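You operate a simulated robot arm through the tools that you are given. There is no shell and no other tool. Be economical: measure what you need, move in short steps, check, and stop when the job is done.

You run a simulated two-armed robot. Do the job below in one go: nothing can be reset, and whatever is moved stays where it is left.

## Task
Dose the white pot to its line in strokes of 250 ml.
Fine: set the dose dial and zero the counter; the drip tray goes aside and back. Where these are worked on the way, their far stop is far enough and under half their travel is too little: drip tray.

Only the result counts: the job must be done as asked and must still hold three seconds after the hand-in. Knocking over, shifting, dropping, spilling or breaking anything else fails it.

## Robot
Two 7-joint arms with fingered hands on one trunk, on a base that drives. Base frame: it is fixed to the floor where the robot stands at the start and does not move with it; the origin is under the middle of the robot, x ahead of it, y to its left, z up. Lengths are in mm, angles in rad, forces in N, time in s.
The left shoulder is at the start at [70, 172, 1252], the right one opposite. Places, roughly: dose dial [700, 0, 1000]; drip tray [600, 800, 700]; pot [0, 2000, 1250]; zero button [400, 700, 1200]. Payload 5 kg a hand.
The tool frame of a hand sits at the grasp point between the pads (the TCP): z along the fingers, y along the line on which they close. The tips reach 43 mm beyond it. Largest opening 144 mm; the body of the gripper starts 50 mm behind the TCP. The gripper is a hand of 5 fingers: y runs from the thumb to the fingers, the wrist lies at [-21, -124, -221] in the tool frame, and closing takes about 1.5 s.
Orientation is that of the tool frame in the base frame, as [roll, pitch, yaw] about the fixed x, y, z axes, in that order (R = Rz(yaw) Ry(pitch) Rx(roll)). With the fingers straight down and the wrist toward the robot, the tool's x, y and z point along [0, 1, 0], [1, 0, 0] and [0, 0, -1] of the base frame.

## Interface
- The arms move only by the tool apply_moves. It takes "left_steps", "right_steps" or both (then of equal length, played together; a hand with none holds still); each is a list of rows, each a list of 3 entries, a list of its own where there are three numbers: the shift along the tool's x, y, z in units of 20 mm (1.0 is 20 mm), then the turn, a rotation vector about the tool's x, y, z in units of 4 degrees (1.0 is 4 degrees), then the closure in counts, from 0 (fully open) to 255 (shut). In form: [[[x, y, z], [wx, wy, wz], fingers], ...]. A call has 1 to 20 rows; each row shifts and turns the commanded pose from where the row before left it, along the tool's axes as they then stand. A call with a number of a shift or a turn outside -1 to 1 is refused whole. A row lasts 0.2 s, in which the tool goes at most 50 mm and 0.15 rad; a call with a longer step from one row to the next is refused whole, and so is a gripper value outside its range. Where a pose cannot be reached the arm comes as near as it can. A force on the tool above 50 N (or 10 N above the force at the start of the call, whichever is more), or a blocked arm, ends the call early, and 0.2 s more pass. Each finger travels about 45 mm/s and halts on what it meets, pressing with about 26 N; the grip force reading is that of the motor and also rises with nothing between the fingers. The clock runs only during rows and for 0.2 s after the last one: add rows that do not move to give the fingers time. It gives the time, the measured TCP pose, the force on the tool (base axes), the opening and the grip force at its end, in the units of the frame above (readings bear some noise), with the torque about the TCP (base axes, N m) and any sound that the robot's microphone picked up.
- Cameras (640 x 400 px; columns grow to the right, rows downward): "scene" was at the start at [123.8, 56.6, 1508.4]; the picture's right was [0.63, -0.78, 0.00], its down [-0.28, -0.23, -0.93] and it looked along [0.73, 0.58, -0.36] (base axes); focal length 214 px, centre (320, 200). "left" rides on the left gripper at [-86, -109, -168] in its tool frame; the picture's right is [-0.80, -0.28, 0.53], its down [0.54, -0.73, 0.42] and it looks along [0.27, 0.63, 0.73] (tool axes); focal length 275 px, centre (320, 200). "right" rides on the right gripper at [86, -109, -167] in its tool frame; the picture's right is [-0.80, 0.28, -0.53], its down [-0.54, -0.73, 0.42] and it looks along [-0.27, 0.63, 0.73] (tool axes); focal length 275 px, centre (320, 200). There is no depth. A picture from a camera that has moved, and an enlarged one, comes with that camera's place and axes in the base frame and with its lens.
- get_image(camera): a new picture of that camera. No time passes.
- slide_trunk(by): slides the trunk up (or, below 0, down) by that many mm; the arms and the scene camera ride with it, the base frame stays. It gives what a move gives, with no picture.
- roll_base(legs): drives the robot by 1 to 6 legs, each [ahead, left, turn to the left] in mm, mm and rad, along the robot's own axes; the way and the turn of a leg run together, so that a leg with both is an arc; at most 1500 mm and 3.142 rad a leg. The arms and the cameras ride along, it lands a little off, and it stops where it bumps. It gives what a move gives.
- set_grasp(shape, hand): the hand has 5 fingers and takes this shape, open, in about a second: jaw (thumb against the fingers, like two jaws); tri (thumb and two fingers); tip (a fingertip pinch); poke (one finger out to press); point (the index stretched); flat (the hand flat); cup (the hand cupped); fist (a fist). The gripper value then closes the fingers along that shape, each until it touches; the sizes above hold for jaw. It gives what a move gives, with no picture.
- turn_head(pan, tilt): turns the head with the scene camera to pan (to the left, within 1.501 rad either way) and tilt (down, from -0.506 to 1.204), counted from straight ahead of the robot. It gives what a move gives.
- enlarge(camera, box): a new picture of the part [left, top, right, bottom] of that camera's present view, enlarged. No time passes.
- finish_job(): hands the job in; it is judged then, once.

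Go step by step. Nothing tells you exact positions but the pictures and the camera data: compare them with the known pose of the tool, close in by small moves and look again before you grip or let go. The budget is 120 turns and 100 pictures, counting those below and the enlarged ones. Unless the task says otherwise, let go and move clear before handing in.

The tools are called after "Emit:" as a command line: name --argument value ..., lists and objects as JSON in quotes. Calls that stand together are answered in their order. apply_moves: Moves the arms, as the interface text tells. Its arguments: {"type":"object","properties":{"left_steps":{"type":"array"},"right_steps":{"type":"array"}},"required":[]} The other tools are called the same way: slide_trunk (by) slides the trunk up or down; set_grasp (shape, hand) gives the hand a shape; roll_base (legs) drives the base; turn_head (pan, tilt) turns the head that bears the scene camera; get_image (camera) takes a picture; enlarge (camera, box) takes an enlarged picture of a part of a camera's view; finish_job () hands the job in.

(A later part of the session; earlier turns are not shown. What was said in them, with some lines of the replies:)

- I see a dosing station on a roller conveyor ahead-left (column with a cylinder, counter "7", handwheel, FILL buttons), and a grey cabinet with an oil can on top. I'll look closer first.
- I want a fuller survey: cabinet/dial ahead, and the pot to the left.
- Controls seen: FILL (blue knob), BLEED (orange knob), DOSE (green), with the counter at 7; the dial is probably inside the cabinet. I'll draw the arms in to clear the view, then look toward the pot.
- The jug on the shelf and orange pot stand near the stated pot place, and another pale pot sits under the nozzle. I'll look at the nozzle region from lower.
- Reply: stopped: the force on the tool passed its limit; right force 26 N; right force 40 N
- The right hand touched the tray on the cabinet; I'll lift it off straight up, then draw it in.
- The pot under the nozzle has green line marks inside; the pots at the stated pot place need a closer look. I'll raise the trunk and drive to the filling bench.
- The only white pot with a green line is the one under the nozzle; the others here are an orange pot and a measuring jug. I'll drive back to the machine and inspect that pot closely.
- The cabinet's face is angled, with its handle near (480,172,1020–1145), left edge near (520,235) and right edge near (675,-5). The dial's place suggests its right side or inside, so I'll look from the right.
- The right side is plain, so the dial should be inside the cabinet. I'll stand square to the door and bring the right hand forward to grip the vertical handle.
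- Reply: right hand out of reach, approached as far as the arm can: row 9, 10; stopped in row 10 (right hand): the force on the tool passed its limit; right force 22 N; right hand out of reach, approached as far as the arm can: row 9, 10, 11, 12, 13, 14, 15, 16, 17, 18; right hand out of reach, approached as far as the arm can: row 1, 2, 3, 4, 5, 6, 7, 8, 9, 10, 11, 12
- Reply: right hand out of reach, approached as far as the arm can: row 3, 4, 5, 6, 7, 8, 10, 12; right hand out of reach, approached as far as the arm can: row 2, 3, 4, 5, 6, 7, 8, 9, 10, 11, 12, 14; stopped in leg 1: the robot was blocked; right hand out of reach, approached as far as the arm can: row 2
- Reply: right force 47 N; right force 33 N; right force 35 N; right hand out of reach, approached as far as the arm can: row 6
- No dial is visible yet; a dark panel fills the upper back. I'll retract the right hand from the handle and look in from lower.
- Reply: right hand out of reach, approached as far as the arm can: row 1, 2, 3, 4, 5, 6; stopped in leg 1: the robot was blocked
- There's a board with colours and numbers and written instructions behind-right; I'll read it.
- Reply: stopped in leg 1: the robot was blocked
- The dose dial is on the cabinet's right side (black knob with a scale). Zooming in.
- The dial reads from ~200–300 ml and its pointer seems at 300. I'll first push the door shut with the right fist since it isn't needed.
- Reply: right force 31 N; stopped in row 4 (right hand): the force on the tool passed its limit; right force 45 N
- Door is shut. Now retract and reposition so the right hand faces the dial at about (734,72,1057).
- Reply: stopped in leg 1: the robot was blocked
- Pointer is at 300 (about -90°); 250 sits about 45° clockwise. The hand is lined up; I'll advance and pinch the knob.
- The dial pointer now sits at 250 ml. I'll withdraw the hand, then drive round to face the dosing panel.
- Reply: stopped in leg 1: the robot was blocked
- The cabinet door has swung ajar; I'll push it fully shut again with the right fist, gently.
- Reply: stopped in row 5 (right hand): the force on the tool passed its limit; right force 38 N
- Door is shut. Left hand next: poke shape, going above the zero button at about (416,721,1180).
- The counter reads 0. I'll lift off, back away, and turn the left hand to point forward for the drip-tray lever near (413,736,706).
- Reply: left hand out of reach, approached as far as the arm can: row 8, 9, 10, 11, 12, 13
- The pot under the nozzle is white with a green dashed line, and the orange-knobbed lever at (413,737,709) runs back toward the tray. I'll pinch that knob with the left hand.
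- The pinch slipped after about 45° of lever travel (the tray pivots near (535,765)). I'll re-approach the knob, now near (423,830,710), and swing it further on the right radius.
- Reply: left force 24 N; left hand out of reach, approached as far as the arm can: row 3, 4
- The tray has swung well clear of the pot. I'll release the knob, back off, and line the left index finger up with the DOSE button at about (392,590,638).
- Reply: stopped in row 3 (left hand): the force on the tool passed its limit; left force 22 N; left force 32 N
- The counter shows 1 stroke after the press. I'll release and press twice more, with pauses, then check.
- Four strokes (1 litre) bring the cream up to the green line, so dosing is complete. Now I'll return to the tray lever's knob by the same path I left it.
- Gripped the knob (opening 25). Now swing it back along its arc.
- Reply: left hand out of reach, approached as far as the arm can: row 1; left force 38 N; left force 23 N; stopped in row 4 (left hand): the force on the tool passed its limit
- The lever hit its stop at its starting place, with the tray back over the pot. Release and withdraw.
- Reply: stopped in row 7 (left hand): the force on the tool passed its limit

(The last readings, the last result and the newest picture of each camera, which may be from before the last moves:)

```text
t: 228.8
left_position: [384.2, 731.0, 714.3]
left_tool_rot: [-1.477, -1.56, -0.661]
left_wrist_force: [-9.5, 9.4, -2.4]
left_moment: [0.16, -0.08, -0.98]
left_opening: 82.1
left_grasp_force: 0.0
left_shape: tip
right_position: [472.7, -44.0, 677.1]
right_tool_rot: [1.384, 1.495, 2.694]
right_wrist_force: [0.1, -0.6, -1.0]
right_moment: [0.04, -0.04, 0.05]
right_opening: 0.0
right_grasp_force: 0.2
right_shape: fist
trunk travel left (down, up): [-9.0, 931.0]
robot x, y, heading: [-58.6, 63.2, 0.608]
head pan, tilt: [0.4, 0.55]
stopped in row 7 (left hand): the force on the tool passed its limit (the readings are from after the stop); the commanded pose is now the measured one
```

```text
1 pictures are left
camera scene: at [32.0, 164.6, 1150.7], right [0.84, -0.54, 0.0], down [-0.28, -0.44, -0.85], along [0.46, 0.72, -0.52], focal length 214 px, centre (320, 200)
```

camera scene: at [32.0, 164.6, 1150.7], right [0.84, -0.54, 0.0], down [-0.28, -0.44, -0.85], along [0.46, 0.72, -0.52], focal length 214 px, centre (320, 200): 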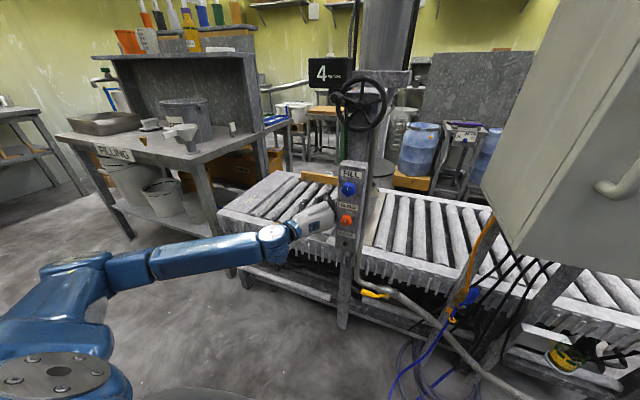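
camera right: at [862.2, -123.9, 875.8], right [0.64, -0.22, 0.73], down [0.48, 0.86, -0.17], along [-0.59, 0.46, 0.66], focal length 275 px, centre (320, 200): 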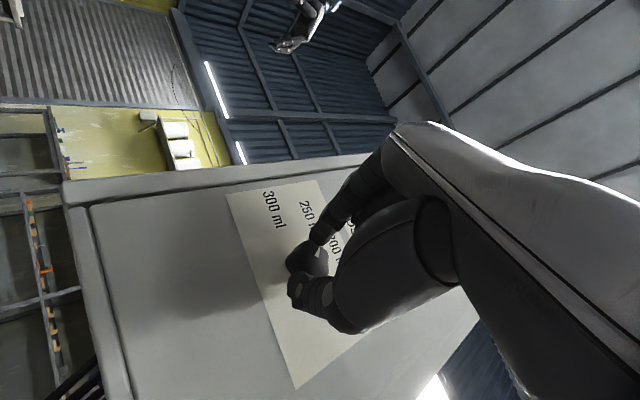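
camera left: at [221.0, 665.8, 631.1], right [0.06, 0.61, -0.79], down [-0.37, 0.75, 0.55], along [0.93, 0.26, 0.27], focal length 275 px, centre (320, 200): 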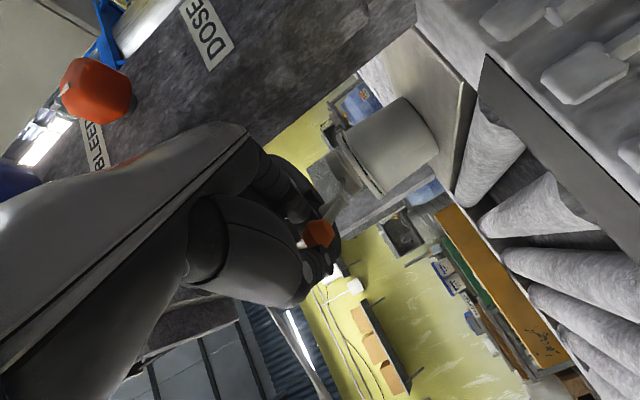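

Emit:
apply_moves --left_steps '[[[0, -0.3, -0.3], [0, 0, 0], 60], [[0, -0.1, -0.7], [0, 0, 0], 60], [[0, -0.1, -1], [0, 0, 0], 60], [[0, -0.2, -1], [0, 0, 0], 60], [[0, -0.4, -1], [0, 0, 0], 60], [[0, -0.5, -1], [0, 0, 0], 60], [[0, -0.5, -1], [0, 0, 0], 60], [[0, -0.5, -1], [0, 0, 0], 60]]'

```text
t: 230.6
left_position: [274.7, 650.0, 705.1]
left_tool_rot: [-1.515, -1.563, -0.626]
left_wrist_force: [-0.1, 0.8, 0.7]
left_moment: [0.0, -0.01, 0.04]
left_opening: 109.7
left_grasp_force: 0.1
left_shape: tip
left hand out of reach, approached as far as the arm can: row 8
right_position: [470.7, -44.5, 676.1]
right_tool_rot: [1.398, 1.495, 2.705]
right_wrist_force: [-0.6, -0.7, -0.2]
right_moment: [-0.03, 0.03, 0.01]
right_opening: 0.1
right_grasp_force: 0.1
right_shape: fist
trunk travel left (down, up): [-9.0, 931.0]
robot x, y, heading: [-60.2, 60.0, 0.607]
head pan, tilt: [0.4, 0.55]
```

Clear now; one last look at the lever, tray, pot and knobs.

Emit:
enlarge --camera "scene" --box '[270, 60, 430, 260]'

```text
2.00 times, centred on (350, 160) of scene
camera zoom: at [32.1, 165.0, 1150.8], right [0.84, -0.54, 0.0], down [-0.28, -0.44, -0.85], along [0.46, 0.72, -0.52], focal length 429 px, centre (260, 280)
```

zoom: 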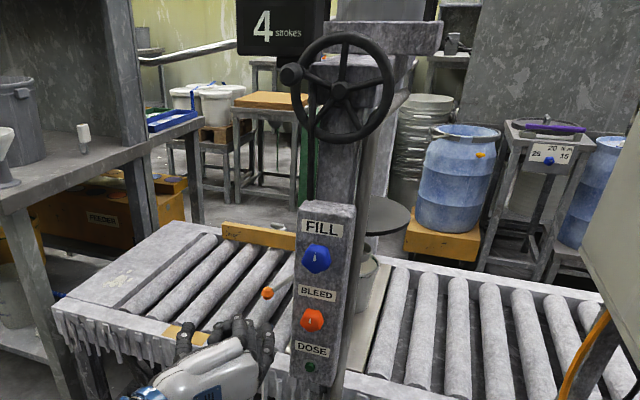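

Emit:
finish_job

```text
The job is handed in.
```

I dosed the white pot with four strokes at 250 ml. The cream looks level with the green line, judged by eye from one zoomed view. Before dosing I turned the dial from 300 to 250 ml and zeroed the counter, which now reads 4. The drip tray is back over the pot, though its lever may sit up to about 15 mm past where it started.

I opened the cabinet door while looking for the dial and later pushed it shut. While moving about I also pressed on the tray on top of the cabinet, and the robot was stopped several times by contact. I saw nothing knocked over or shifted.
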